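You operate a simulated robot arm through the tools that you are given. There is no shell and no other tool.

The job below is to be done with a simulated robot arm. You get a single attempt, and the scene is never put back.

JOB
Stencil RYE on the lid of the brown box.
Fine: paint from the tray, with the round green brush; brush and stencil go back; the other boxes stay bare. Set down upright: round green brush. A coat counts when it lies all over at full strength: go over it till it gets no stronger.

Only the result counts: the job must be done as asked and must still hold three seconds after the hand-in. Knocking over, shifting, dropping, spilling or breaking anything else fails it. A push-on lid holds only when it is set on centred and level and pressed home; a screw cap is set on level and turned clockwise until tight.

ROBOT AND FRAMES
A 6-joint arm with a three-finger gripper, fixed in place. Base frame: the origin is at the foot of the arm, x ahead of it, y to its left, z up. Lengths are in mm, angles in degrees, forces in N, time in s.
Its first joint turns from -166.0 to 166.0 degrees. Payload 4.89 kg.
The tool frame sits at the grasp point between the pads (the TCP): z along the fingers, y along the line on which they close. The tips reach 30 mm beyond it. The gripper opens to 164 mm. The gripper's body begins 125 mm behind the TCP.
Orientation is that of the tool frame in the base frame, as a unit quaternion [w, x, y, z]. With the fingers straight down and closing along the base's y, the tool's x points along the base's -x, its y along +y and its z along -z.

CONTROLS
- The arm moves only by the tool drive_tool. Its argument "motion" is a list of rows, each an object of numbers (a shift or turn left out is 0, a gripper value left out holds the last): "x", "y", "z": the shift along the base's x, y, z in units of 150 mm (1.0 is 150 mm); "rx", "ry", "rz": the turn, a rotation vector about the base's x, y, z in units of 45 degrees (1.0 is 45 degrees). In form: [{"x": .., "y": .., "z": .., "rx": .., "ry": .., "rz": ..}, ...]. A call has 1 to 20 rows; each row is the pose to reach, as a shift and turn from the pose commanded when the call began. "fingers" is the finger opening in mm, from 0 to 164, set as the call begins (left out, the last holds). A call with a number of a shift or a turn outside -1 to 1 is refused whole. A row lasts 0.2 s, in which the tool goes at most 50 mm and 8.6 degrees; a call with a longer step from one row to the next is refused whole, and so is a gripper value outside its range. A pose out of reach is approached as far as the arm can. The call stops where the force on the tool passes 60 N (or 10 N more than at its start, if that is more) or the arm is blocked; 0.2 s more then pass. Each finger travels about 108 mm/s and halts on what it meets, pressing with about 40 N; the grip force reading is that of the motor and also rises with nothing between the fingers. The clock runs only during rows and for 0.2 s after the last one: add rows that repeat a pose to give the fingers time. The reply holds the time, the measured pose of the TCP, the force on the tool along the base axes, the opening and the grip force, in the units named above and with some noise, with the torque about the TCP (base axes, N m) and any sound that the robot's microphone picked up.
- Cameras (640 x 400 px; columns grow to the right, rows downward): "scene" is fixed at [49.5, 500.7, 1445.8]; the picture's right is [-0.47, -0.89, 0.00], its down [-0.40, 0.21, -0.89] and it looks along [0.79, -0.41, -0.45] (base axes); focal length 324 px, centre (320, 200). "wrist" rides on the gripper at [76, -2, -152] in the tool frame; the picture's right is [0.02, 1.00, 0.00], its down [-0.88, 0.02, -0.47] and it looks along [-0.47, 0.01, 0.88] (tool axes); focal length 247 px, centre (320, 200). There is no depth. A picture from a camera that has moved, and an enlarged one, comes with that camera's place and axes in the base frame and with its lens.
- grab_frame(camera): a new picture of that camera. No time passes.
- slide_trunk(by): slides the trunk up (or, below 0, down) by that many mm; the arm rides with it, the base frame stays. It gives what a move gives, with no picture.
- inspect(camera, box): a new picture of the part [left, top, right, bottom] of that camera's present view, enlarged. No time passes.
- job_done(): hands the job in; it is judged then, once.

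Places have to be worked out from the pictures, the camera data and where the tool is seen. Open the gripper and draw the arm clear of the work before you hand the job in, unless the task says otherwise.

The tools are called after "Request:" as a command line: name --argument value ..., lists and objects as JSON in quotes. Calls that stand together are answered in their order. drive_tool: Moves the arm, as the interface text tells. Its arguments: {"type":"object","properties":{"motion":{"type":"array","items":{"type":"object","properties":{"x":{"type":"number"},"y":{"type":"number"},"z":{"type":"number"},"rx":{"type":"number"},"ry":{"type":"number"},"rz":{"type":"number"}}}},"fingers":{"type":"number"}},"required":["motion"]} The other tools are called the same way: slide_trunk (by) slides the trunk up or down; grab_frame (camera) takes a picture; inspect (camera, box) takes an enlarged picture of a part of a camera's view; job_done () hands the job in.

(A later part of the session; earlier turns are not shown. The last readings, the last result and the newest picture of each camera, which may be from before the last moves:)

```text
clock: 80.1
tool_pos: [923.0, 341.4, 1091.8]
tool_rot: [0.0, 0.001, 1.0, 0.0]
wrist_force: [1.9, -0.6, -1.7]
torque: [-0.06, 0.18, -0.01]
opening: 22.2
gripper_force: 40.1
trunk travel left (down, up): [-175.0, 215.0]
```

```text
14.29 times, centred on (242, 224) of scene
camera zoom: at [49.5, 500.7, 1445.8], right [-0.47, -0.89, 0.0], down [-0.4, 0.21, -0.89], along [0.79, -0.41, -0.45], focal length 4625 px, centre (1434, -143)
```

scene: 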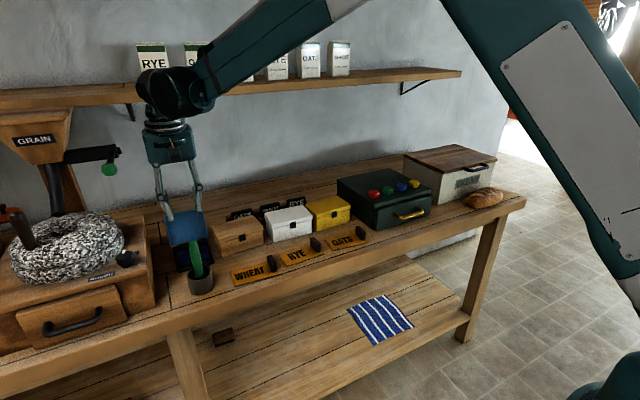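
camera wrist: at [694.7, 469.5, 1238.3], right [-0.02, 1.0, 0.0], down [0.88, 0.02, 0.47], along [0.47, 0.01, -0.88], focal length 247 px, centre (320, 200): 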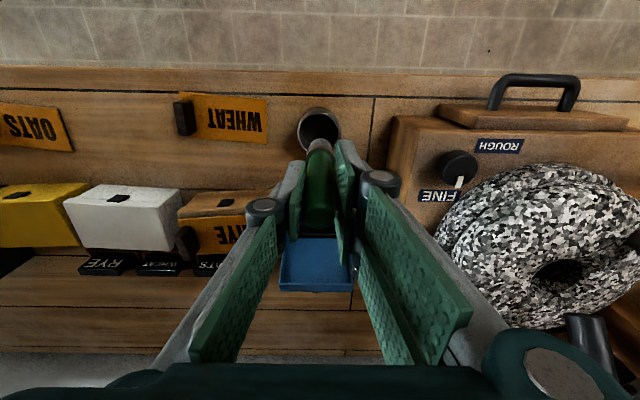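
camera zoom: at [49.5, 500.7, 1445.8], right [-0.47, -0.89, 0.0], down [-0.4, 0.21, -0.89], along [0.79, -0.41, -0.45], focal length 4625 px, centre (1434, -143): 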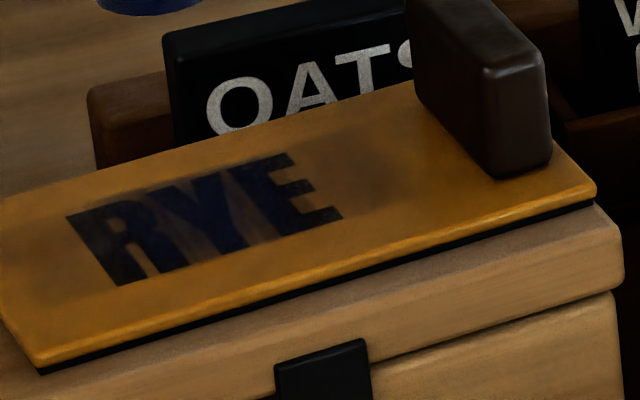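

Strength does build (strongest in the middle, weaker at R's outer side and E's end). I reload and try a longer dwell on the R side to learn what builds the coat fastest.

Request:
drive_tool --motion '[{"x": -0.05, "y": 0.3}, {"x": -0.1, "y": 0.6}, {"x": -0.135, "y": 0.865, "z": -0.05}, {"x": -0.135, "y": 0.865, "z": -0.3}, {"x": -0.135, "y": 0.865, "z": -0.55}, {"x": -0.135, "y": 0.865, "z": -0.72}, {"x": -0.135, "y": 0.865, "z": -0.755}, {"x": -0.135, "y": 0.865, "z": -0.755}, {"x": -0.1, "y": 0.865, "z": -0.752}, {"x": -0.1, "y": 0.9, "z": -0.752}, {"x": -0.16, "y": 0.9, "z": -0.752}, {"x": -0.16, "y": 0.84, "z": -0.752}, {"x": -0.135, "y": 0.865, "z": -0.752}, {"x": -0.135, "y": 0.865, "z": -0.6}, {"x": -0.135, "y": 0.865, "z": -0.3}, {"x": -0.135, "y": 0.865, "z": -0.02}, {"x": -0.1, "y": 0.6}, {"x": -0.05, "y": 0.3}, {"x": 0, "y": 0}, {"x": 0, "y": 0}]'

Request:
drive_tool --motion '[{"x": -0.012, "y": 0.1327, "z": -0.2}, {"x": -0.012, "y": 0.1327, "z": -0.34}, {"x": -0.012, "y": 0.1327, "z": -0.393}, {"x": -0.012, "y": 0.1327, "z": -0.393}, {"x": -0.012, "y": 0.1327, "z": -0.393}, {"x": -0.012, "y": 0.1327, "z": -0.393}, {"x": -0.012, "y": 0.1327, "z": -0.393}, {"x": -0.012, "y": 0.1327, "z": -0.393}, {"x": -0.012, "y": 0.1327, "z": -0.393}, {"x": -0.012, "y": 0.1327, "z": -0.393}, {"x": -0.012, "y": 0.1327, "z": -0.393}, {"x": -0.012, "y": 0.1327, "z": -0.393}, {"x": -0.012, "y": 0.1327, "z": -0.393}, {"x": -0.012, "y": 0.1327, "z": -0.34}, {"x": 0, "y": 0, "z": -0.2}, {"x": 0, "y": 0, "z": 0}, {"x": 0, "y": 0, "z": 0}]'

Request:
inspect --camera "scene" --box '[220, 210, 264, 238]'

Request:
inspect --camera "wrist" --box '[265, 90, 365, 160]'

```text
clock: 84.3
tool_pos: [925.4, 338.6, 1097.0]
tool_rot: [0.0, 0.002, 1.0, 0.001]
wrist_force: [0.6, -0.7, -1.1]
torque: [0.09, 0.1, -0.04]
opening: 22.1
gripper_force: 40.2
trunk travel left (down, up): [-175.0, 215.0]
```

```text
clock: 87.9
tool_pos: [924.6, 339.1, 1093.7]
tool_rot: [0.001, 0.0, 1.0, 0.0]
wrist_force: [0.0, -0.4, -0.3]
torque: [0.06, -0.03, -0.02]
opening: 22.2
gripper_force: 39.9
trunk travel left (down, up): [-175.0, 215.0]
```

```text
14.29 times, centred on (242, 224) of scene
camera zoom: at [49.5, 500.7, 1445.8], right [-0.47, -0.89, 0.0], down [-0.4, 0.21, -0.89], along [0.79, -0.41, -0.45], focal length 4625 px, centre (1434, -143)
```

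zoom: 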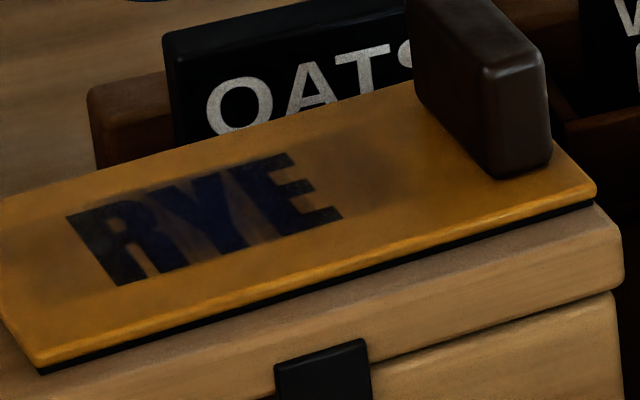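

```text
5.71 times, centred on (315, 125) of wrist
camera zoom: at [848.0, 338.1, 1248.1], right [-0.02, 1.0, 0.0], down [0.88, 0.02, 0.47], along [0.47, 0.01, -0.88], focal length 1411 px, centre (349, 629)
```

zoom: 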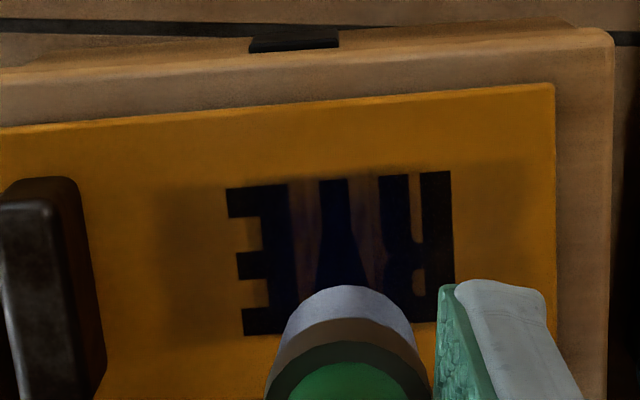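

A long dwell adds little, so strokes probably count more. I test gentle back-and-forth strokes over the R at light pressure, watching whether the stencil stays put.

Request:
drive_tool --motion '[{"x": -0.0506, "y": 0.1158, "z": -0.2}, {"x": -0.0506, "y": 0.1158, "z": -0.35}, {"x": -0.0506, "y": 0.1158, "z": -0.389}, {"x": -0.01, "y": 0.119, "z": -0.389}, {"x": 0.029, "y": 0.123, "z": -0.389}, {"x": -0.01, "y": 0.119, "z": -0.389}, {"x": -0.0506, "y": 0.1158, "z": -0.389}]'

Request:
drive_tool --motion '[{"z": 0.1}, {"x": 0.0506, "y": -0.1158, "z": 0.38}, {"x": 0.0506, "y": -0.1158, "z": 0.389}]'

Request:
inspect --camera "scene" --box '[220, 210, 264, 238]'

Request:
inspect --camera "wrist" --box '[265, 90, 365, 160]'

```text
clock: 89.5
tool_pos: [917.2, 358.6, 1036.8]
tool_rot: [0.001, 0.001, 1.0, 0.0]
wrist_force: [-0.4, 1.2, 1.9]
torque: [-0.04, 0.21, 0.0]
opening: 21.9
gripper_force: 39.6
trunk travel left (down, up): [-175.0, 215.0]
```

```text
clock: 90.3
tool_pos: [923.2, 339.2, 1093.8]
tool_rot: [0.0, 0.001, 1.0, 0.0]
wrist_force: [-0.1, 0.2, 0.1]
torque: [-0.04, -0.05, -0.03]
opening: 22.1
gripper_force: 39.9
trunk travel left (down, up): [-175.0, 215.0]
```

```text
14.29 times, centred on (242, 224) of scene
camera zoom: at [49.5, 500.7, 1445.8], right [-0.47, -0.89, 0.0], down [-0.4, 0.21, -0.89], along [0.79, -0.41, -0.45], focal length 4625 px, centre (1434, -143)
```

zoom: 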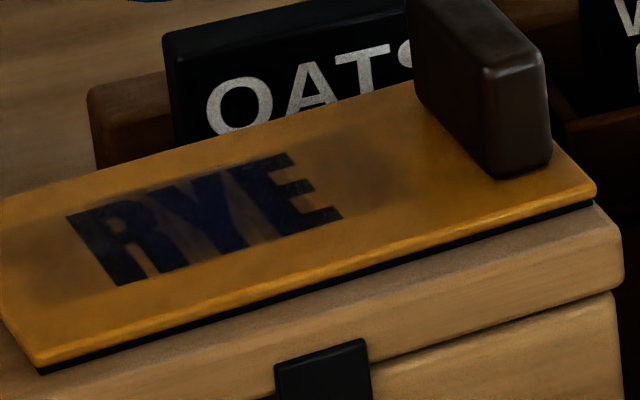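

```text
5.71 times, centred on (315, 125) of wrist
camera zoom: at [846.9, 337.7, 1248.4], right [-0.02, 1.0, 0.0], down [0.88, 0.02, 0.47], along [0.47, 0.01, -0.88], focal length 1411 px, centre (349, 629)
```

zoom: 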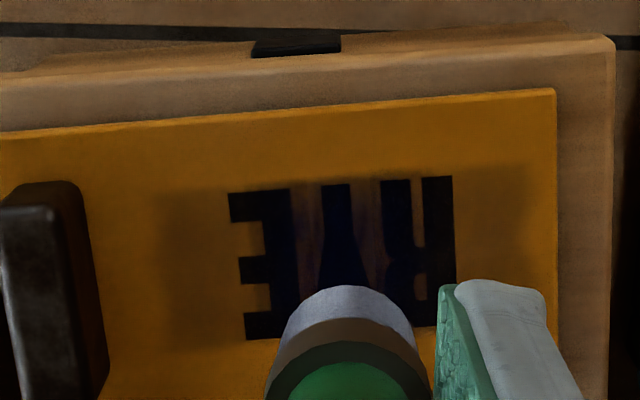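

The stencil held still under light strokes. I now sweep raster strokes over all letters with a bit more pressure, after which I compare strength.

Request:
drive_tool --motion '[{"x": -0.0652, "y": -0.1662, "z": -0.2}, {"x": -0.0652, "y": -0.1662, "z": -0.35}, {"x": -0.0652, "y": -0.1662, "z": -0.391}, {"x": -0.0724, "y": -0.0868, "z": -0.391}, {"x": -0.0796, "y": -0.0072, "z": -0.391}, {"x": -0.0868, "y": 0.0724, "z": -0.391}, {"x": -0.094, "y": 0.1518, "z": -0.391}, {"x": -0.0409, "y": 0.1566, "z": -0.391}, {"x": -0.0337, "y": 0.0772, "z": -0.391}, {"x": -0.0265, "y": -0.0024, "z": -0.391}, {"x": -0.0193, "y": -0.082, "z": -0.391}, {"x": -0.0121, "y": -0.1614, "z": -0.391}, {"x": 0.0409, "y": -0.1566, "z": -0.391}, {"x": 0.0337, "y": -0.0772, "z": -0.391}, {"x": 0.0265, "y": 0.0024, "z": -0.391}, {"x": 0.0193, "y": 0.082, "z": -0.391}, {"x": 0.0121, "y": 0.1614, "z": -0.391}, {"x": 0.0121, "y": 0.1614, "z": -0.35}, {"x": 0, "y": 0, "z": -0.2}, {"x": 0, "y": 0, "z": 0}]'

Request:
inspect --camera "scene" --box '[220, 210, 264, 238]'

Request:
inspect --camera "wrist" --box '[265, 90, 365, 160]'

```text
clock: 94.5
tool_pos: [926.0, 342.8, 1094.7]
tool_rot: [0.001, 0.0, 1.0, 0.001]
wrist_force: [0.2, 0.5, -0.8]
torque: [-0.05, 0.15, 0.01]
opening: 22.0
gripper_force: 40.0
trunk travel left (down, up): [-175.0, 215.0]
```

```text
14.29 times, centred on (242, 224) of scene
camera zoom: at [49.5, 500.7, 1445.8], right [-0.47, -0.89, 0.0], down [-0.4, 0.21, -0.89], along [0.79, -0.41, -0.45], focal length 4625 px, centre (1434, -143)
```

zoom: 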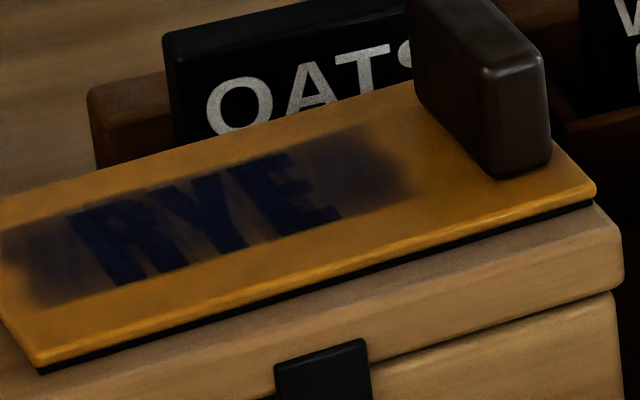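

```text
5.71 times, centred on (315, 125) of wrist
camera zoom: at [850.5, 340.2, 1248.8], right [-0.02, 1.0, 0.0], down [0.88, 0.02, 0.47], along [0.47, 0.01, -0.88], focal length 1411 px, centre (349, 629)
```

zoom: 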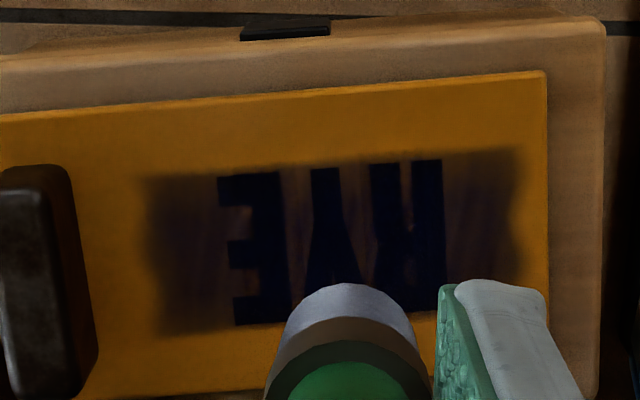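

Strokes build the coat far faster, and the stencil stayed put. I reload and sweep again, including the far line.

Request:
drive_tool --motion '[{"x": -0.05, "y": 0.3}, {"x": -0.1, "y": 0.6}, {"x": -0.135, "y": 0.865, "z": -0.05}, {"x": -0.135, "y": 0.865, "z": -0.3}, {"x": -0.135, "y": 0.865, "z": -0.55}, {"x": -0.135, "y": 0.865, "z": -0.72}, {"x": -0.135, "y": 0.865, "z": -0.755}, {"x": -0.135, "y": 0.865, "z": -0.755}, {"x": -0.1, "y": 0.865, "z": -0.752}, {"x": -0.1, "y": 0.9, "z": -0.752}, {"x": -0.16, "y": 0.9, "z": -0.752}, {"x": -0.16, "y": 0.84, "z": -0.752}, {"x": -0.135, "y": 0.865, "z": -0.752}, {"x": -0.135, "y": 0.865, "z": -0.6}, {"x": -0.135, "y": 0.865, "z": -0.3}, {"x": -0.135, "y": 0.865, "z": -0.02}, {"x": -0.1, "y": 0.6}, {"x": -0.05, "y": 0.3}, {"x": 0, "y": 0}, {"x": 0, "y": 0}]'

Request:
drive_tool --motion '[{"x": 0.0652, "y": 0.1662, "z": -0.2}, {"x": 0.0652, "y": 0.1662, "z": -0.35}, {"x": 0.0652, "y": 0.1662, "z": -0.391}, {"x": 0.0724, "y": 0.0868, "z": -0.391}, {"x": 0.0796, "y": 0.0072, "z": -0.391}, {"x": 0.0868, "y": -0.0724, "z": -0.391}, {"x": 0.094, "y": -0.1518, "z": -0.391}, {"x": 0.0409, "y": -0.1566, "z": -0.391}, {"x": 0.0337, "y": -0.0772, "z": -0.391}, {"x": 0.0265, "y": 0.0024, "z": -0.391}, {"x": 0.0193, "y": 0.082, "z": -0.391}, {"x": 0.0121, "y": 0.1614, "z": -0.391}, {"x": -0.0409, "y": 0.1566, "z": -0.391}, {"x": -0.0337, "y": 0.0772, "z": -0.391}, {"x": -0.0265, "y": -0.0024, "z": -0.391}, {"x": -0.0193, "y": -0.082, "z": -0.391}, {"x": -0.0121, "y": -0.1614, "z": -0.391}, {"x": -0.0121, "y": -0.1614, "z": -0.35}, {"x": 0, "y": 0, "z": -0.2}, {"x": 0, "y": 0, "z": 0}]'

Request:
inspect --camera "scene" --box '[220, 210, 264, 238]'

Request:
inspect --camera "wrist" --box '[265, 90, 365, 160]'

```text
clock: 98.7
tool_pos: [926.3, 339.6, 1094.0]
tool_rot: [0.0, 0.0, 1.0, 0.0]
wrist_force: [1.4, -0.7, -0.6]
torque: [0.1, 0.08, 0.0]
opening: 22.1
gripper_force: 39.6
trunk travel left (down, up): [-175.0, 215.0]
```

```text
clock: 102.9
tool_pos: [924.7, 338.4, 1095.3]
tool_rot: [0.0, 0.0, 1.0, 0.0]
wrist_force: [2.2, 0.0, -0.5]
torque: [-0.05, 0.21, 0.0]
opening: 22.1
gripper_force: 40.0
trunk travel left (down, up): [-175.0, 215.0]
```

```text
14.29 times, centred on (242, 224) of scene
camera zoom: at [49.5, 500.7, 1445.8], right [-0.47, -0.89, 0.0], down [-0.4, 0.21, -0.89], along [0.79, -0.41, -0.45], focal length 4625 px, centre (1434, -143)
```

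zoom: 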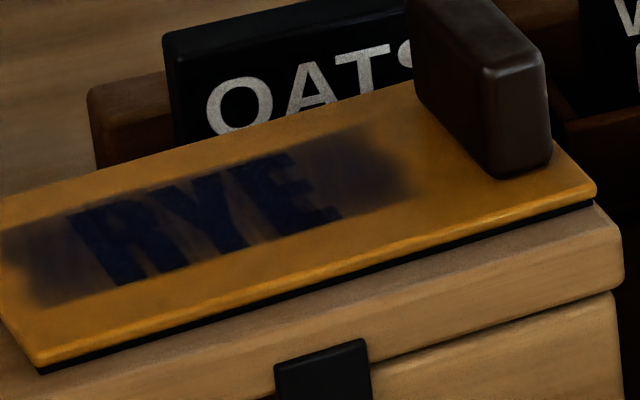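

```text
5.71 times, centred on (315, 125) of wrist
camera zoom: at [847.8, 337.5, 1248.4], right [-0.02, 1.0, 0.0], down [0.88, 0.02, 0.47], along [0.47, 0.01, -0.88], focal length 1411 px, centre (349, 629)
```

zoom: 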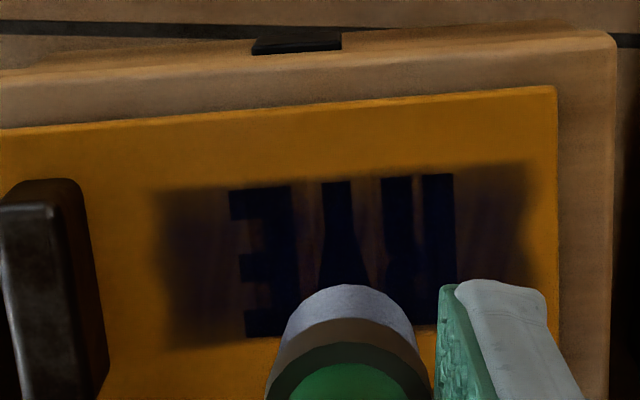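

Slightly stronger again. I make another raster with a touch more pressure, in the opposite order, and compare.

Request:
drive_tool --motion '[{"x": -0.0652, "y": -0.1662, "z": -0.2}, {"x": -0.0652, "y": -0.1662, "z": -0.35}, {"x": -0.0652, "y": -0.1662, "z": -0.393}, {"x": -0.0724, "y": -0.0868, "z": -0.393}, {"x": -0.0796, "y": -0.0072, "z": -0.393}, {"x": -0.0868, "y": 0.0724, "z": -0.393}, {"x": -0.094, "y": 0.1518, "z": -0.393}, {"x": -0.0409, "y": 0.1566, "z": -0.393}, {"x": -0.0337, "y": 0.0772, "z": -0.393}, {"x": -0.0265, "y": -0.0024, "z": -0.393}, {"x": -0.0193, "y": -0.082, "z": -0.393}, {"x": -0.0121, "y": -0.1614, "z": -0.393}, {"x": 0.0409, "y": -0.1566, "z": -0.393}, {"x": 0.0337, "y": -0.0772, "z": -0.393}, {"x": 0.0265, "y": 0.0024, "z": -0.393}, {"x": 0.0193, "y": 0.082, "z": -0.393}, {"x": 0.0121, "y": 0.1614, "z": -0.393}, {"x": 0.0121, "y": 0.1614, "z": -0.35}, {"x": 0, "y": 0, "z": -0.2}, {"x": 0, "y": 0, "z": 0}]'

Request:
inspect --camera "scene" --box '[220, 210, 264, 238]'

Request:
inspect --camera "wrist" --box '[265, 90, 365, 160]'

```text
clock: 107.1
tool_pos: [925.3, 339.7, 1094.3]
tool_rot: [0.0, 0.0, 1.0, 0.0]
wrist_force: [1.1, -0.1, -1.9]
torque: [-0.06, 0.13, -0.01]
opening: 22.1
gripper_force: 40.6
trunk travel left (down, up): [-175.0, 215.0]
```

```text
14.29 times, centred on (242, 224) of scene
camera zoom: at [49.5, 500.7, 1445.8], right [-0.47, -0.89, 0.0], down [-0.4, 0.21, -0.89], along [0.79, -0.41, -0.45], focal length 4625 px, centre (1434, -143)
```

zoom: 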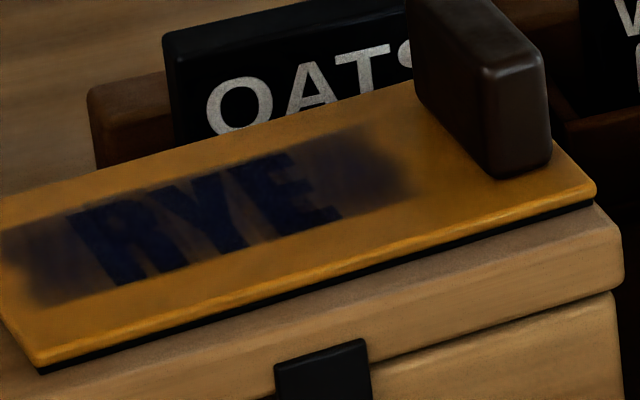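

```text
5.71 times, centred on (315, 125) of wrist
camera zoom: at [848.6, 337.3, 1248.0], right [-0.02, 1.0, 0.0], down [0.88, 0.02, 0.47], along [0.47, 0.01, -0.88], focal length 1411 px, centre (349, 629)
```

zoom: 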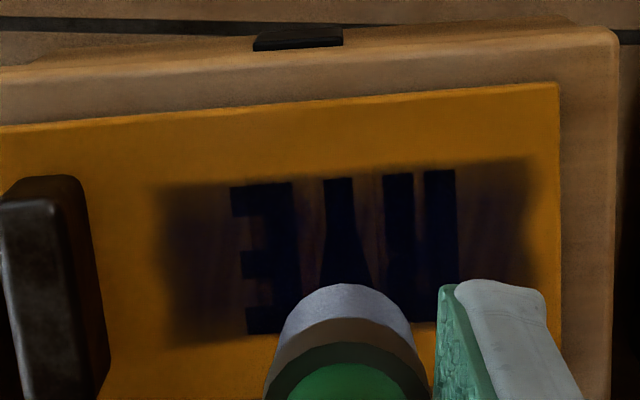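

Little change this time; either the coat is saturated or the brush ran low. I reload and sweep again, with strokes over the far and near lines too, and compare.

Request:
drive_tool --motion '[{"x": -0.05, "y": 0.3}, {"x": -0.1, "y": 0.6}, {"x": -0.135, "y": 0.865, "z": -0.05}, {"x": -0.135, "y": 0.865, "z": -0.3}, {"x": -0.135, "y": 0.865, "z": -0.55}, {"x": -0.135, "y": 0.865, "z": -0.72}, {"x": -0.135, "y": 0.865, "z": -0.756}, {"x": -0.135, "y": 0.865, "z": -0.756}, {"x": -0.08, "y": 0.865, "z": -0.753}, {"x": -0.08, "y": 0.93, "z": -0.753}, {"x": -0.18, "y": 0.93, "z": -0.753}, {"x": -0.18, "y": 0.82, "z": -0.753}, {"x": -0.135, "y": 0.865, "z": -0.753}, {"x": -0.135, "y": 0.865, "z": -0.6}, {"x": -0.135, "y": 0.865, "z": -0.3}, {"x": -0.135, "y": 0.865, "z": -0.02}, {"x": -0.1, "y": 0.6}, {"x": -0.05, "y": 0.3}, {"x": 0, "y": 0}, {"x": 0, "y": 0}]'

Request:
drive_tool --motion '[{"x": 0.0652, "y": 0.1662, "z": -0.2}, {"x": 0.0652, "y": 0.1662, "z": -0.35}, {"x": 0.0652, "y": 0.1662, "z": -0.393}, {"x": 0.0724, "y": 0.0868, "z": -0.393}, {"x": 0.0796, "y": 0.0072, "z": -0.393}, {"x": 0.0868, "y": -0.0724, "z": -0.393}, {"x": 0.094, "y": -0.1518, "z": -0.393}, {"x": 0.0144, "y": -0.159, "z": -0.393}, {"x": 0.0072, "y": -0.0796, "z": -0.393}, {"x": 0, "y": 0, "z": -0.393}, {"x": -0.0072, "y": 0.0796, "z": -0.393}, {"x": -0.0144, "y": 0.159, "z": -0.393}, {"x": -0.094, "y": 0.1518, "z": -0.393}, {"x": -0.0868, "y": 0.0724, "z": -0.393}, {"x": -0.0796, "y": -0.0072, "z": -0.393}, {"x": -0.0724, "y": -0.0868, "z": -0.393}, {"x": -0.0652, "y": -0.1662, "z": -0.393}, {"x": -0.0652, "y": -0.1662, "z": -0.35}, {"x": 0, "y": 0, "z": -0.2}, {"x": 0, "y": 0, "z": 0}]'

Request:
inspect --camera "scene" --box '[220, 210, 264, 238]'

Request:
inspect --camera "wrist" --box '[265, 90, 365, 160]'

```text
clock: 111.3
tool_pos: [923.7, 341.6, 1090.2]
tool_rot: [0.0, 0.001, 1.0, 0.001]
wrist_force: [0.0, -1.1, -0.6]
torque: [0.13, 0.07, -0.02]
opening: 22.0
gripper_force: 39.9
trunk travel left (down, up): [-175.0, 215.0]
```

```text
clock: 115.5
tool_pos: [923.6, 339.8, 1093.5]
tool_rot: [0.0, 0.0, 1.0, 0.0]
wrist_force: [1.1, 1.2, -2.2]
torque: [-0.05, 0.18, -0.01]
opening: 22.1
gripper_force: 39.6
trunk travel left (down, up): [-175.0, 215.0]
```

```text
14.29 times, centred on (242, 224) of scene
camera zoom: at [49.5, 500.7, 1445.8], right [-0.47, -0.89, 0.0], down [-0.4, 0.21, -0.89], along [0.79, -0.41, -0.45], focal length 4625 px, centre (1434, -143)
```

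zoom: 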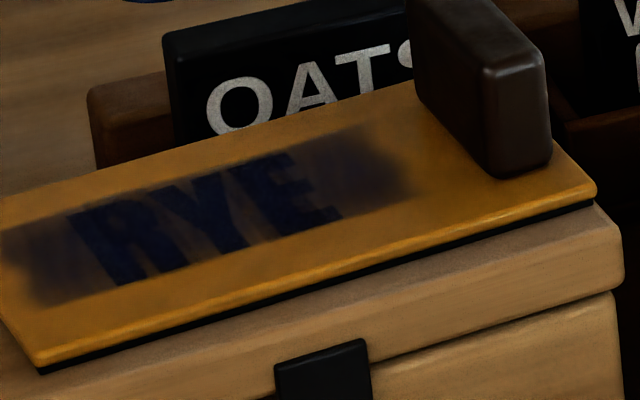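

```text
5.71 times, centred on (315, 125) of wrist
camera zoom: at [847.4, 337.9, 1247.5], right [-0.02, 1.0, 0.0], down [0.88, 0.02, 0.47], along [0.47, 0.01, -0.88], focal length 1411 px, centre (349, 629)
```

zoom: 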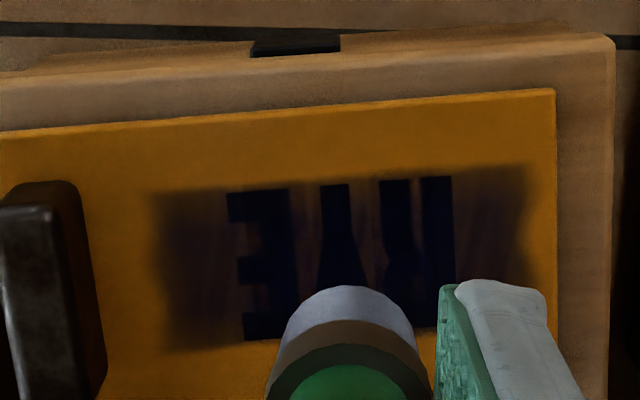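

The change is only slight now, so it's nearing full strength. I add a cross-direction pass (strokes along x in eight columns), then a reload and a repeat.

Request:
drive_tool --motion '[{"x": -0.0507, "y": -0.1784, "z": -0.2}, {"x": -0.0507, "y": -0.1784, "z": -0.392}, {"x": 0.0819, "y": -0.1664, "z": -0.392}, {"x": 0.0771, "y": -0.1133, "z": -0.392}, {"x": -0.0555, "y": -0.1253, "z": -0.392}, {"x": -0.0603, "y": -0.0723, "z": -0.392}, {"x": 0.0723, "y": -0.0603, "z": -0.392}, {"x": 0.0675, "y": -0.0073, "z": -0.392}, {"x": -0.0651, "y": -0.0193, "z": -0.392}, {"x": -0.0699, "y": 0.0338, "z": -0.392}, {"x": 0.0627, "y": 0.0458, "z": -0.392}, {"x": 0.0579, "y": 0.0988, "z": -0.392}, {"x": -0.0747, "y": 0.0868, "z": -0.392}, {"x": -0.0795, "y": 0.1399, "z": -0.392}, {"x": 0.0531, "y": 0.1519, "z": -0.392}, {"x": 0.0495, "y": 0.1856, "z": -0.392}, {"x": -0.0831, "y": 0.1796, "z": -0.392}, {"x": -0.0831, "y": 0.1796, "z": -0.35}, {"x": 0, "y": 0, "z": -0.2}, {"x": 0, "y": 0, "z": 0}]'

Request:
drive_tool --motion '[{"x": -0.05, "y": 0.3}, {"x": -0.1, "y": 0.6}, {"x": -0.135, "y": 0.865, "z": -0.05}, {"x": -0.135, "y": 0.865, "z": -0.3}, {"x": -0.135, "y": 0.865, "z": -0.55}, {"x": -0.135, "y": 0.865, "z": -0.72}, {"x": -0.135, "y": 0.865, "z": -0.756}, {"x": -0.135, "y": 0.865, "z": -0.756}, {"x": -0.08, "y": 0.865, "z": -0.753}, {"x": -0.08, "y": 0.93, "z": -0.753}, {"x": -0.18, "y": 0.93, "z": -0.753}, {"x": -0.18, "y": 0.82, "z": -0.753}, {"x": -0.135, "y": 0.865, "z": -0.753}, {"x": -0.135, "y": 0.865, "z": -0.6}, {"x": -0.135, "y": 0.865, "z": -0.3}, {"x": -0.135, "y": 0.865, "z": -0.02}, {"x": -0.1, "y": 0.6}, {"x": -0.05, "y": 0.3}, {"x": 0, "y": 0}, {"x": 0, "y": 0}]'

Request:
drive_tool --motion '[{"x": -0.0507, "y": -0.1784, "z": -0.2}, {"x": -0.0507, "y": -0.1784, "z": -0.393}, {"x": 0.0819, "y": -0.1664, "z": -0.393}, {"x": 0.0771, "y": -0.1133, "z": -0.393}, {"x": -0.0555, "y": -0.1253, "z": -0.393}, {"x": -0.0603, "y": -0.0723, "z": -0.393}, {"x": 0.0723, "y": -0.0603, "z": -0.393}, {"x": 0.0675, "y": -0.0073, "z": -0.393}, {"x": -0.0651, "y": -0.0193, "z": -0.393}, {"x": -0.0699, "y": 0.0338, "z": -0.393}, {"x": 0.0627, "y": 0.0458, "z": -0.393}, {"x": 0.0579, "y": 0.0988, "z": -0.393}, {"x": -0.0747, "y": 0.0868, "z": -0.393}, {"x": -0.0795, "y": 0.1399, "z": -0.393}, {"x": 0.0531, "y": 0.1519, "z": -0.393}, {"x": 0.0495, "y": 0.1856, "z": -0.393}, {"x": -0.0831, "y": 0.1796, "z": -0.393}, {"x": -0.0831, "y": 0.1796, "z": -0.35}, {"x": 0, "y": 0, "z": -0.2}, {"x": 0, "y": 0, "z": 0}]'

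Request:
inspect --camera "scene" --box '[220, 210, 264, 238]'

Request:
inspect --camera "wrist" --box '[265, 90, 365, 160]'

```text
clock: 119.7
tool_pos: [925.7, 338.8, 1093.0]
tool_rot: [0.001, 0.0, 1.0, 0.0]
wrist_force: [1.1, 0.1, -0.2]
torque: [-0.07, 0.13, -0.02]
opening: 22.0
gripper_force: 39.9
trunk travel left (down, up): [-175.0, 215.0]
```

```text
clock: 123.9
tool_pos: [923.7, 339.2, 1093.7]
tool_rot: [0.0, 0.001, 1.0, 0.0]
wrist_force: [-0.1, 0.0, 0.3]
torque: [0.11, 0.08, -0.01]
opening: 22.1
gripper_force: 39.7
trunk travel left (down, up): [-175.0, 215.0]
```

```text
clock: 128.1
tool_pos: [923.6, 339.7, 1093.8]
tool_rot: [0.0, 0.001, 1.0, -0.001]
wrist_force: [0.9, -0.2, -1.3]
torque: [-0.12, 0.13, 0.0]
opening: 22.1
gripper_force: 39.7
trunk travel left (down, up): [-175.0, 215.0]
```

```text
14.29 times, centred on (242, 224) of scene
camera zoom: at [49.5, 500.7, 1445.8], right [-0.47, -0.89, 0.0], down [-0.4, 0.21, -0.89], along [0.79, -0.41, -0.45], focal length 4625 px, centre (1434, -143)
```

zoom: 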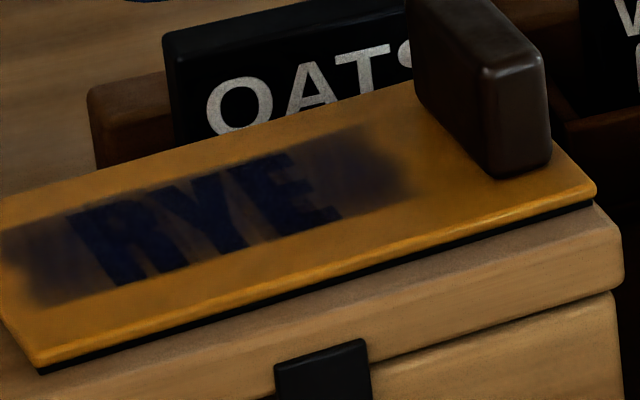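

```text
5.71 times, centred on (315, 125) of wrist
camera zoom: at [847.0, 338.6, 1247.5], right [-0.02, 1.0, 0.0], down [0.88, 0.02, 0.47], along [0.47, 0.01, -0.88], focal length 1411 px, centre (349, 629)
```

zoom: 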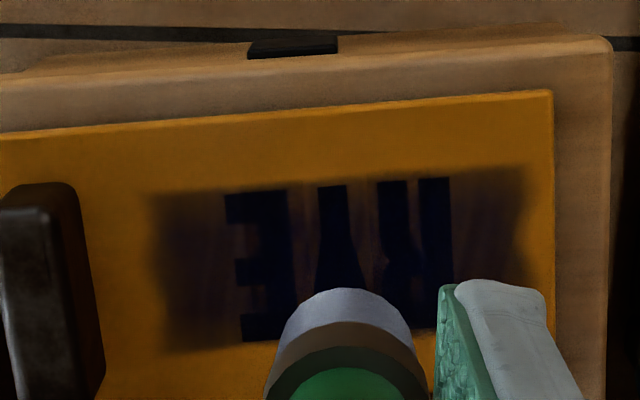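

No further change: the coat is saturated. Now I carry the brush back toward the cup, stopping above it to align.

Request:
drive_tool --motion '[{"x": -0.2, "y": 0.2}, {"x": -0.4, "y": 0.4}, {"x": -0.6, "y": 0.6}, {"x": -0.8, "y": 0.8}, {"x": -1.0, "y": 0.865}, {"x": -1.0, "y": 0.865}, {"x": -1.0, "y": 0.865}]'

Request:
grab_frame --camera "wrist"

Request:
inspect --camera "scene" --box '[140, 150, 280, 290]'

```text
clock: 129.7
tool_pos: [774.6, 470.1, 1095.2]
tool_rot: [0.0, 0.001, 1.0, 0.0]
wrist_force: [-1.6, 0.3, -1.0]
torque: [-0.02, -0.04, 0.0]
opening: 22.1
gripper_force: 39.9
trunk travel left (down, up): [-175.0, 215.0]
```

```text
taken
camera wrist: at [698.6, 469.3, 1249.0], right [-0.02, 1.0, 0.0], down [0.88, 0.02, 0.47], along [0.47, 0.01, -0.88], focal length 247 px, centre (320, 200)
```

wrist: 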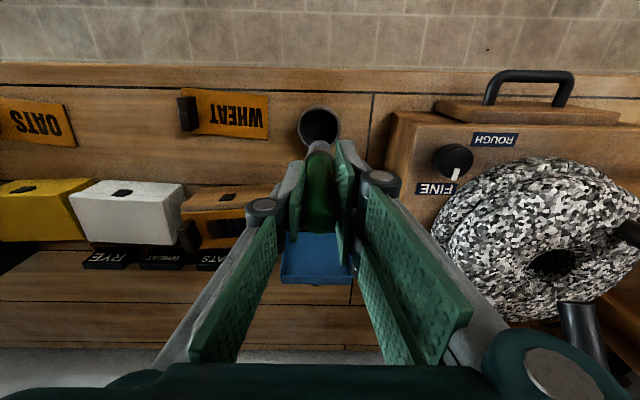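

```text
2.86 times, centred on (210, 220) of scene
camera zoom: at [49.5, 500.7, 1445.8], right [-0.47, -0.89, 0.0], down [-0.4, 0.21, -0.89], along [0.79, -0.41, -0.45], focal length 925 px, centre (634, 143)
```

zoom: 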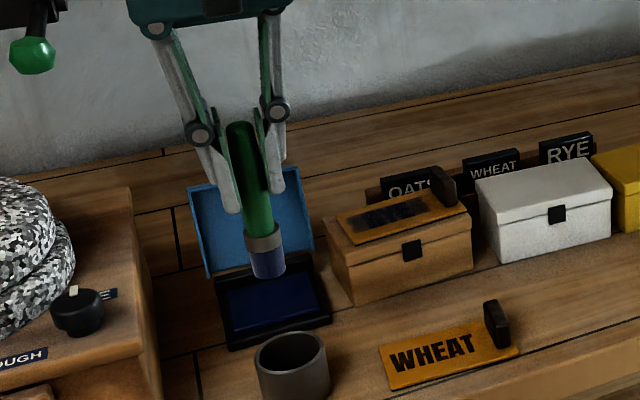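

Relative to the grip pose I need −3.2 mm in x, −1.2 mm in y and −125 mm in z. I lower to ~4 mm above that.

Request:
drive_tool --motion '[{"x": -0.021, "y": -0.008}, {"x": -0.021, "y": -0.008, "z": -0.2}, {"x": -0.021, "y": -0.008, "z": -0.4}, {"x": -0.021, "y": -0.008, "z": -0.6}, {"x": -0.021, "y": -0.008, "z": -0.75}, {"x": -0.021, "y": -0.008, "z": -0.81}, {"x": -0.021, "y": -0.008, "z": -0.81}]'

Request:
inspect --camera "scene" --box '[150, 200, 270, 300]'

Request:
inspect --camera "wrist" --box '[240, 80, 400, 220]'

```text
clock: 131.3
tool_pos: [772.1, 468.2, 971.8]
tool_rot: [-0.001, 0.001, 1.0, 0.0]
wrist_force: [0.0, -0.5, -0.1]
torque: [0.02, 0.02, 0.01]
opening: 22.0
gripper_force: 39.8
trunk travel left (down, up): [-175.0, 215.0]
```

```text
4.00 times, centred on (210, 250) of scene
camera zoom: at [49.5, 500.7, 1445.8], right [-0.47, -0.89, 0.0], down [-0.4, 0.21, -0.89], along [0.79, -0.41, -0.45], focal length 1295 px, centre (760, 0)
```

zoom: 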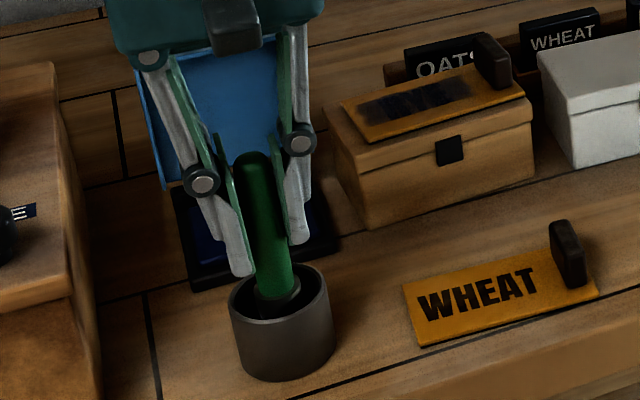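

```text
2.86 times, centred on (320, 150) of wrist
camera zoom: at [695.1, 467.3, 1125.9], right [-0.02, 1.0, 0.0], down [0.88, 0.02, 0.47], along [0.47, 0.01, -0.88], focal length 706 px, centre (320, 343)
```

zoom: 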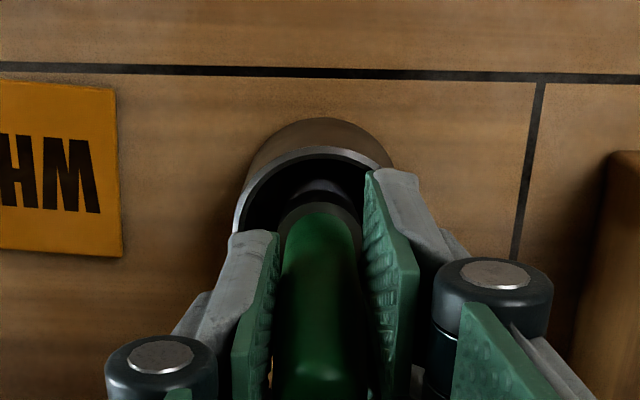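

The brush has slipped up some millimetres in the grip, so its tip is still above the cup floor. I lower slowly to contact.

Request:
drive_tool --motion '[{"z": -0.013}, {"z": -0.026}, {"z": -0.026}]'

Request:
drive_tool --motion '[{"z": -0.01}, {"z": -0.02}, {"z": -0.02}]'

```text
clock: 132.1
tool_pos: [771.5, 468.3, 967.8]
tool_rot: [0.001, 0.001, 1.0, 0.0]
wrist_force: [-0.8, 0.1, -0.5]
torque: [-0.01, 0.0, -0.02]
opening: 22.3
gripper_force: 39.6
trunk travel left (down, up): [-175.0, 215.0]
```

```text
clock: 132.9
tool_pos: [770.5, 468.5, 966.4]
tool_rot: [0.0, 0.001, 1.0, 0.0]
wrist_force: [0.2, -0.4, 1.5]
torque: [0.01, 0.07, 0.01]
opening: 22.2
gripper_force: 39.5
trunk travel left (down, up): [-175.0, 215.0]
```

Still nearly free; a little lower.

Request:
drive_tool --motion '[{"z": -0.006}, {"z": -0.012}, {"z": -0.012}]'

```text
clock: 133.7
tool_pos: [771.4, 468.9, 965.2]
tool_rot: [0.0, 0.0, 1.0, 0.001]
wrist_force: [-0.8, -0.3, 26.8]
torque: [-0.03, -0.09, -0.03]
opening: 21.9
gripper_force: 40.2
trunk travel left (down, up): [-175.0, 215.0]
```

Contact with the cup floor (27 N). I relieve the pressure and release.

Request:
drive_tool --motion '[{"z": 0.005}, {"z": 0.005}]'

Request:
drive_tool --motion '[{"z": 0.005}, {"z": 0.005}, {"z": 0.005}]' --fingers 60

Request:
inspect --camera "scene" --box '[150, 200, 270, 300]'

Request:
inspect --camera "wrist" --box '[240, 80, 400, 220]'

```text
clock: 134.3
tool_pos: [770.1, 468.6, 965.0]
tool_rot: [0.001, 0.001, 1.0, -0.001]
wrist_force: [-4.0, 0.3, 17.3]
torque: [0.01, 0.23, 0.01]
opening: 22.1
gripper_force: 39.3
trunk travel left (down, up): [-175.0, 215.0]
```

```text
clock: 135.1
tool_pos: [770.6, 467.7, 965.5]
tool_rot: [0.0, 0.0, 1.0, 0.001]
wrist_force: [-1.1, 0.8, -0.6]
torque: [0.01, -0.02, 0.02]
opening: 60.0
gripper_force: 0.1
trunk travel left (down, up): [-175.0, 215.0]
```

```text
4.00 times, centred on (210, 250) of scene
camera zoom: at [49.5, 500.7, 1445.8], right [-0.47, -0.89, 0.0], down [-0.4, 0.21, -0.89], along [0.79, -0.41, -0.45], focal length 1295 px, centre (760, 0)
```

zoom: 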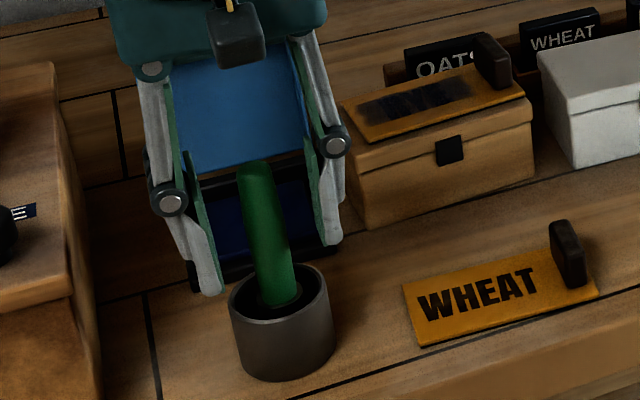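

```text
2.86 times, centred on (320, 150) of wrist
camera zoom: at [694.6, 466.9, 1119.2], right [-0.02, 1.0, 0.0], down [0.88, 0.02, 0.47], along [0.47, 0.01, -0.88], focal length 706 px, centre (320, 343)
```

zoom: 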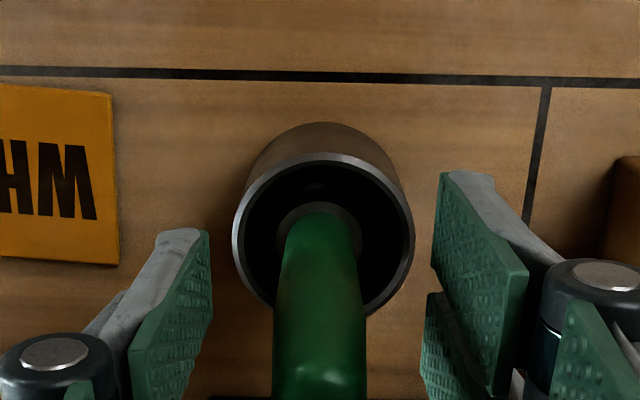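

The brush stands upright in the cup, and the fingers are clear of it. I rise straight up and check.

Request:
drive_tool --motion '[{"z": 0.2}, {"z": 0.45}, {"z": 0.7}, {"z": 0.95}, {"z": 0.95}]'

Request:
inspect --camera "scene" --box '[150, 200, 270, 300]'

```text
clock: 136.3
tool_pos: [769.5, 469.4, 1109.4]
tool_rot: [0.0, 0.001, 1.0, -0.001]
wrist_force: [0.7, -0.1, 0.8]
torque: [0.01, -0.03, 0.01]
opening: 60.1
gripper_force: 0.0
trunk travel left (down, up): [-175.0, 215.0]
```

```text
4.00 times, centred on (210, 250) of scene
camera zoom: at [49.5, 500.7, 1445.8], right [-0.47, -0.89, 0.0], down [-0.4, 0.21, -0.89], along [0.79, -0.41, -0.45], focal length 1295 px, centre (760, 0)
```

zoom: 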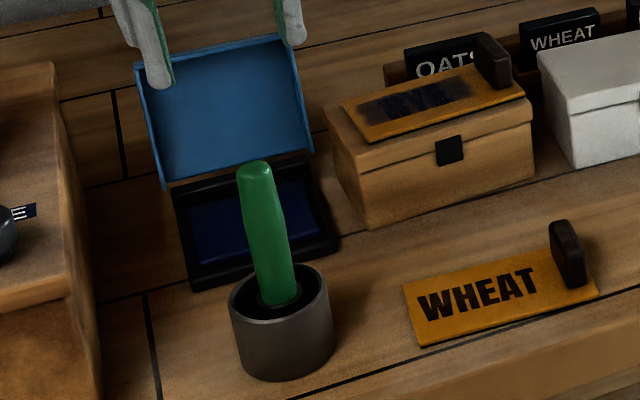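

Brush stands upright in the cup. Next I return to the stencil handle on the lid: first above it with yaw ≈5.65°.

Request:
drive_tool --motion '[{"x": 0.15, "y": -0.2, "rz": 0.04}, {"x": 0.35, "y": -0.4, "rz": 0.08}, {"x": 0.55, "y": -0.6, "rz": 0.126}, {"x": 0.75, "y": -0.8, "rz": 0.126}, {"x": 0.95, "y": -1.0, "rz": 0.126}, {"x": 0.95, "y": -1.0, "rz": 0.126}]' --fingers 40

Request:
drive_tool --motion '[{"x": 0.06, "y": -0.15}, {"x": 0.12, "y": -0.3}, {"x": 0.12, "y": -0.3}, {"x": 0.12, "y": -0.3}]'

Request:
grab_frame --camera "wrist"

Request:
inspect --camera "wrist" --box '[270, 80, 430, 180]'

```text
clock: 137.7
tool_pos: [912.4, 318.6, 1106.2]
tool_rot: [0.0, -0.048, 0.999, 0.0]
wrist_force: [1.2, 0.2, -0.7]
torque: [0.03, 0.08, -0.02]
opening: 40.1
gripper_force: 0.1
trunk travel left (down, up): [-175.0, 215.0]
```

```text
clock: 138.7
tool_pos: [931.4, 273.4, 1107.4]
tool_rot: [0.0, -0.048, 0.999, 0.0]
wrist_force: [0.6, -0.1, -0.5]
torque: [0.05, 0.04, 0.0]
opening: 39.9
gripper_force: 0.1
trunk travel left (down, up): [-175.0, 215.0]
```

```text
taken
camera wrist: at [855.2, 264.2, 1261.6], right [-0.12, 0.99, 0.0], down [0.87, 0.1, 0.47], along [0.47, 0.06, -0.88], focal length 247 px, centre (320, 200)
```

wrist: 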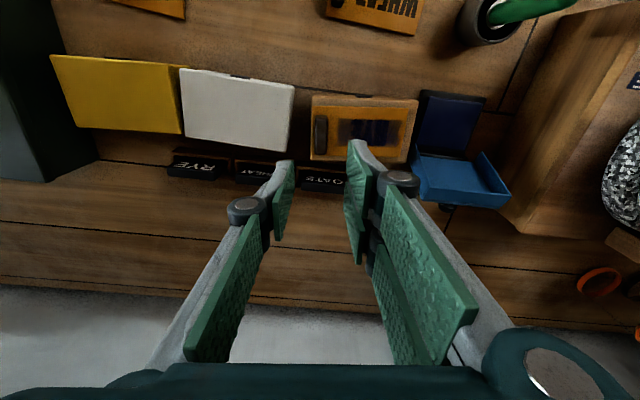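

```text
4.00 times, centred on (350, 130) of wrist
camera zoom: at [855.2, 264.2, 1261.6], right [-0.12, 0.99, 0.0], down [0.87, 0.1, 0.47], along [0.47, 0.06, -0.88], focal length 988 px, centre (200, 480)
```

zoom: 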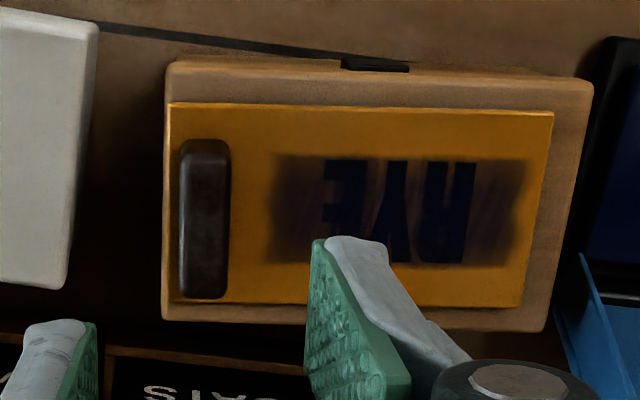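

The handle is aligned within 1 mm. The blue coat shows over all letters. I lower to the grip height (TCP ≈960).

Request:
drive_tool --motion '[{"y": 0.004, "z": -0.25}, {"y": 0.004, "z": -0.5}, {"y": 0.004, "z": -0.75}, {"y": 0.004, "z": -0.9}, {"y": 0.004, "z": -0.975}, {"y": 0.004, "z": -0.975}]'

Request:
inspect --camera "wrist" --box '[240, 90, 400, 210]'

Request:
inspect --camera "scene" --box '[215, 170, 315, 255]'

```text
clock: 140.1
tool_pos: [930.4, 275.0, 961.9]
tool_rot: [0.001, -0.05, 0.999, 0.0]
wrist_force: [1.2, 0.0, 0.1]
torque: [0.03, 0.03, 0.03]
opening: 40.1
gripper_force: 0.0
trunk travel left (down, up): [-175.0, 215.0]
```

```text
3.33 times, centred on (320, 150) of wrist
camera zoom: at [854.9, 265.1, 1115.1], right [-0.12, 0.99, 0.0], down [0.87, 0.1, 0.47], along [0.47, 0.06, -0.88], focal length 823 px, centre (320, 367)
```

zoom: 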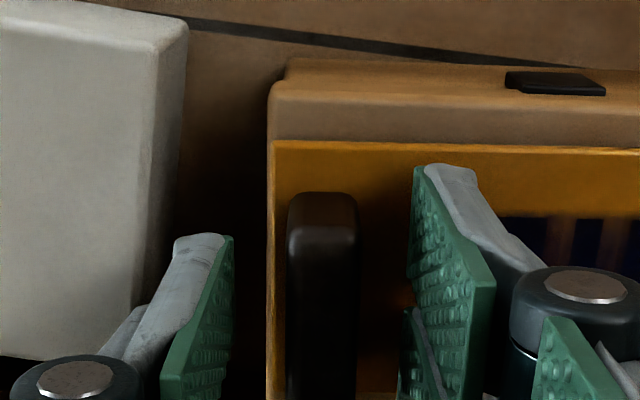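

```text
4.71 times, centred on (265, 212) of scene
camera zoom: at [49.5, 500.7, 1445.8], right [-0.47, -0.89, 0.0], down [-0.4, 0.21, -0.89], along [0.79, -0.41, -0.45], focal length 1523 px, centre (579, 141)
```

zoom: 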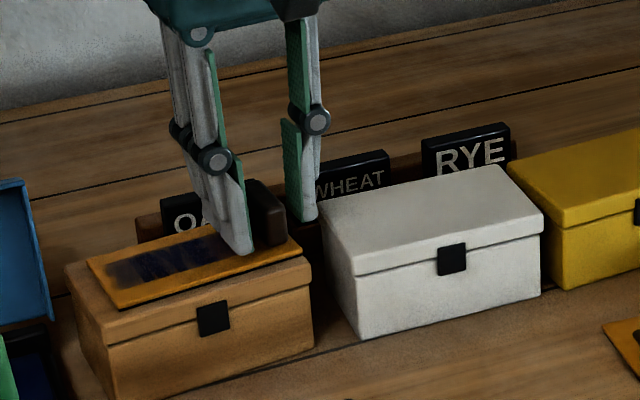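

Well centred. I lower 2 mm more, close, and lift the stencil straight up.

Request:
drive_tool --motion '[{"z": -0.014}, {"z": -0.014}]'

Request:
drive_tool --motion '[{"z": 0}, {"z": 0}, {"z": 0}, {"z": 0}]' --fingers 0

Request:
drive_tool --motion '[{"z": 0.05}, {"z": 0.15}, {"z": 0.4}, {"z": 0.65}, {"z": 0.65}]'

Request:
grab_frame --camera "wrist"

Request:
inspect --camera "scene" --box '[190, 150, 330, 260]'

```text
clock: 140.7
tool_pos: [931.5, 275.1, 960.8]
tool_rot: [0.0, -0.049, 0.999, 0.0]
wrist_force: [0.2, 0.9, -0.2]
torque: [0.04, 0.02, -0.02]
opening: 40.0
gripper_force: 0.1
trunk travel left (down, up): [-175.0, 215.0]
```

```text
clock: 141.7
tool_pos: [931.4, 274.4, 959.2]
tool_rot: [0.0, -0.049, 0.999, 0.0]
wrist_force: [-0.6, 0.0, 0.0]
torque: [0.02, -0.01, 0.03]
opening: 15.4
gripper_force: 39.6
trunk travel left (down, up): [-175.0, 215.0]
```

```text
clock: 142.9
tool_pos: [931.2, 271.8, 1057.5]
tool_rot: [0.0, -0.048, 0.999, 0.0]
wrist_force: [0.1, 0.0, -2.7]
torque: [-0.1, -0.07, 0.01]
opening: 15.5
gripper_force: 39.7
trunk travel left (down, up): [-175.0, 215.0]
```

```text
taken
camera wrist: at [855.8, 263.2, 1210.6], right [-0.12, 0.99, 0.0], down [0.87, 0.1, 0.47], along [0.47, 0.06, -0.88], focal length 247 px, centre (320, 200)
```

wrist: 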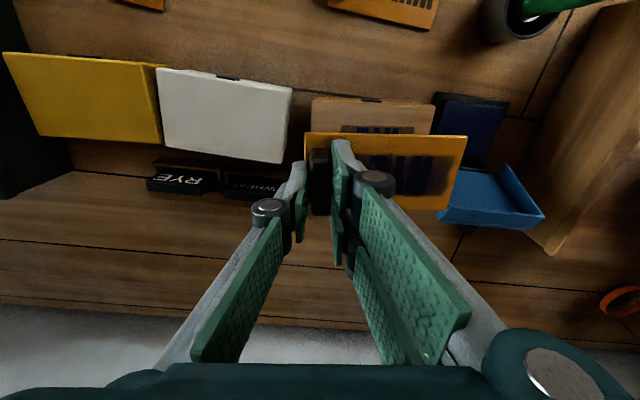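

```text
3.64 times, centred on (260, 205) of scene
camera zoom: at [49.5, 500.7, 1445.8], right [-0.47, -0.89, 0.0], down [-0.4, 0.21, -0.89], along [0.79, -0.41, -0.45], focal length 1177 px, centre (538, 182)
```

zoom: 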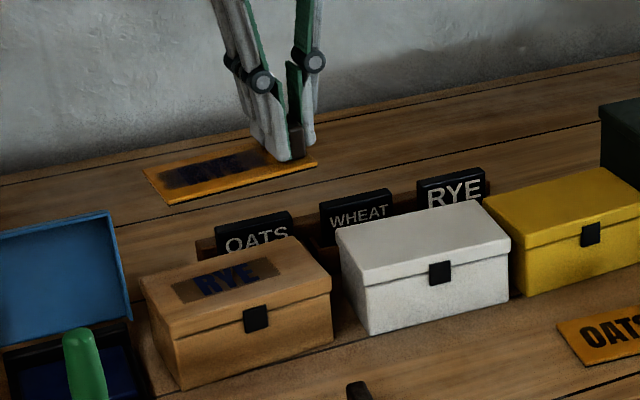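

The lid shows blue RYE. I look closely at its strength before putting the stencil away.

Request:
inspect --camera "scene" --box '[218, 210, 272, 245]'

Request:
inspect --camera "wrist" --box '[300, 85, 460, 150]'

```text
11.43 times, centred on (245, 228) of scene
camera zoom: at [49.5, 500.7, 1445.8], right [-0.47, -0.89, 0.0], down [-0.4, 0.21, -0.89], along [0.79, -0.41, -0.45], focal length 3700 px, centre (1177, -114)
```

zoom: 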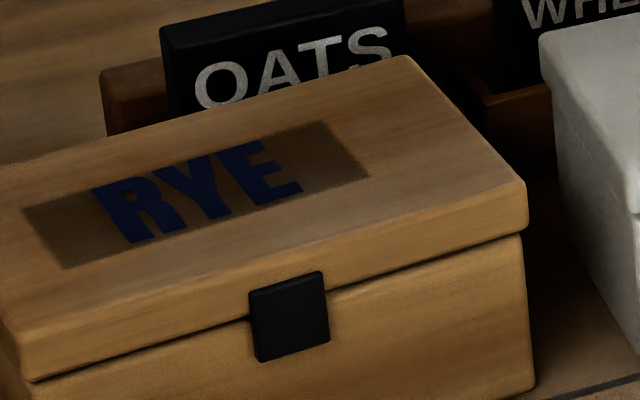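

```text
4.00 times, centred on (380, 118) of wrist
camera zoom: at [855.8, 263.2, 1210.6], right [-0.12, 0.99, 0.0], down [0.87, 0.1, 0.47], along [0.47, 0.06, -0.88], focal length 988 px, centre (80, 530)
```

zoom: 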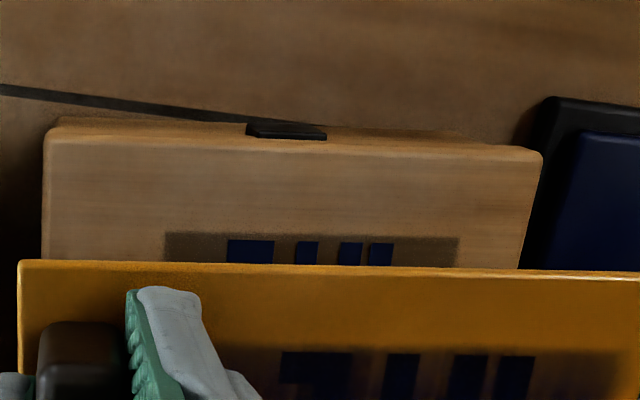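

The lettering on the lid is crisp, uniform, full blue. Now I carry the stencil back to its original spot, moving toward the front first and then sideways.

Request:
drive_tool --motion '[{"x": -0.3}, {"x": -0.6}, {"x": -0.9, "y": -0.05, "rz": -0.03}, {"x": -0.97, "y": -0.3, "rz": -0.06}, {"x": -0.97, "y": -0.6, "rz": -0.077}, {"x": -0.97, "y": -0.9, "rz": -0.077}, {"x": -0.97, "y": -0.967, "rz": -0.077}, {"x": -0.97, "y": -0.967, "rz": -0.077}, {"x": -0.97, "y": -0.967, "rz": -0.077}]'

Request:
grab_frame --camera "wrist"

```text
clock: 144.9
tool_pos: [784.7, 127.8, 1056.4]
tool_rot: [0.0, -0.019, 1.0, 0.0]
wrist_force: [-0.3, 0.2, -3.1]
torque: [-0.09, -0.01, 0.0]
opening: 15.5
gripper_force: 40.0
trunk travel left (down, up): [-175.0, 215.0]
```

```text
taken
camera wrist: at [708.5, 122.8, 1210.2], right [-0.06, 1.0, 0.0], down [0.88, 0.05, 0.47], along [0.47, 0.03, -0.88], focal length 247 px, centre (320, 200)
```

wrist: 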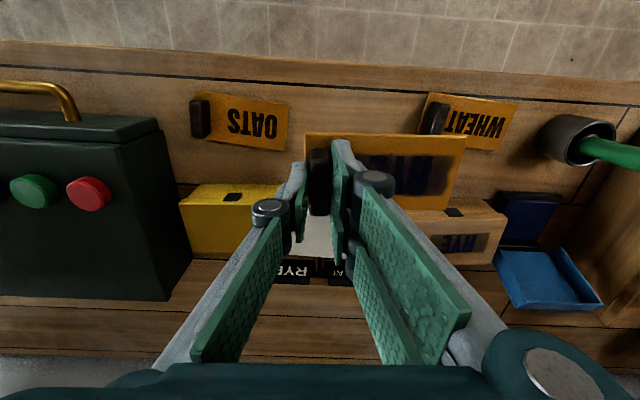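

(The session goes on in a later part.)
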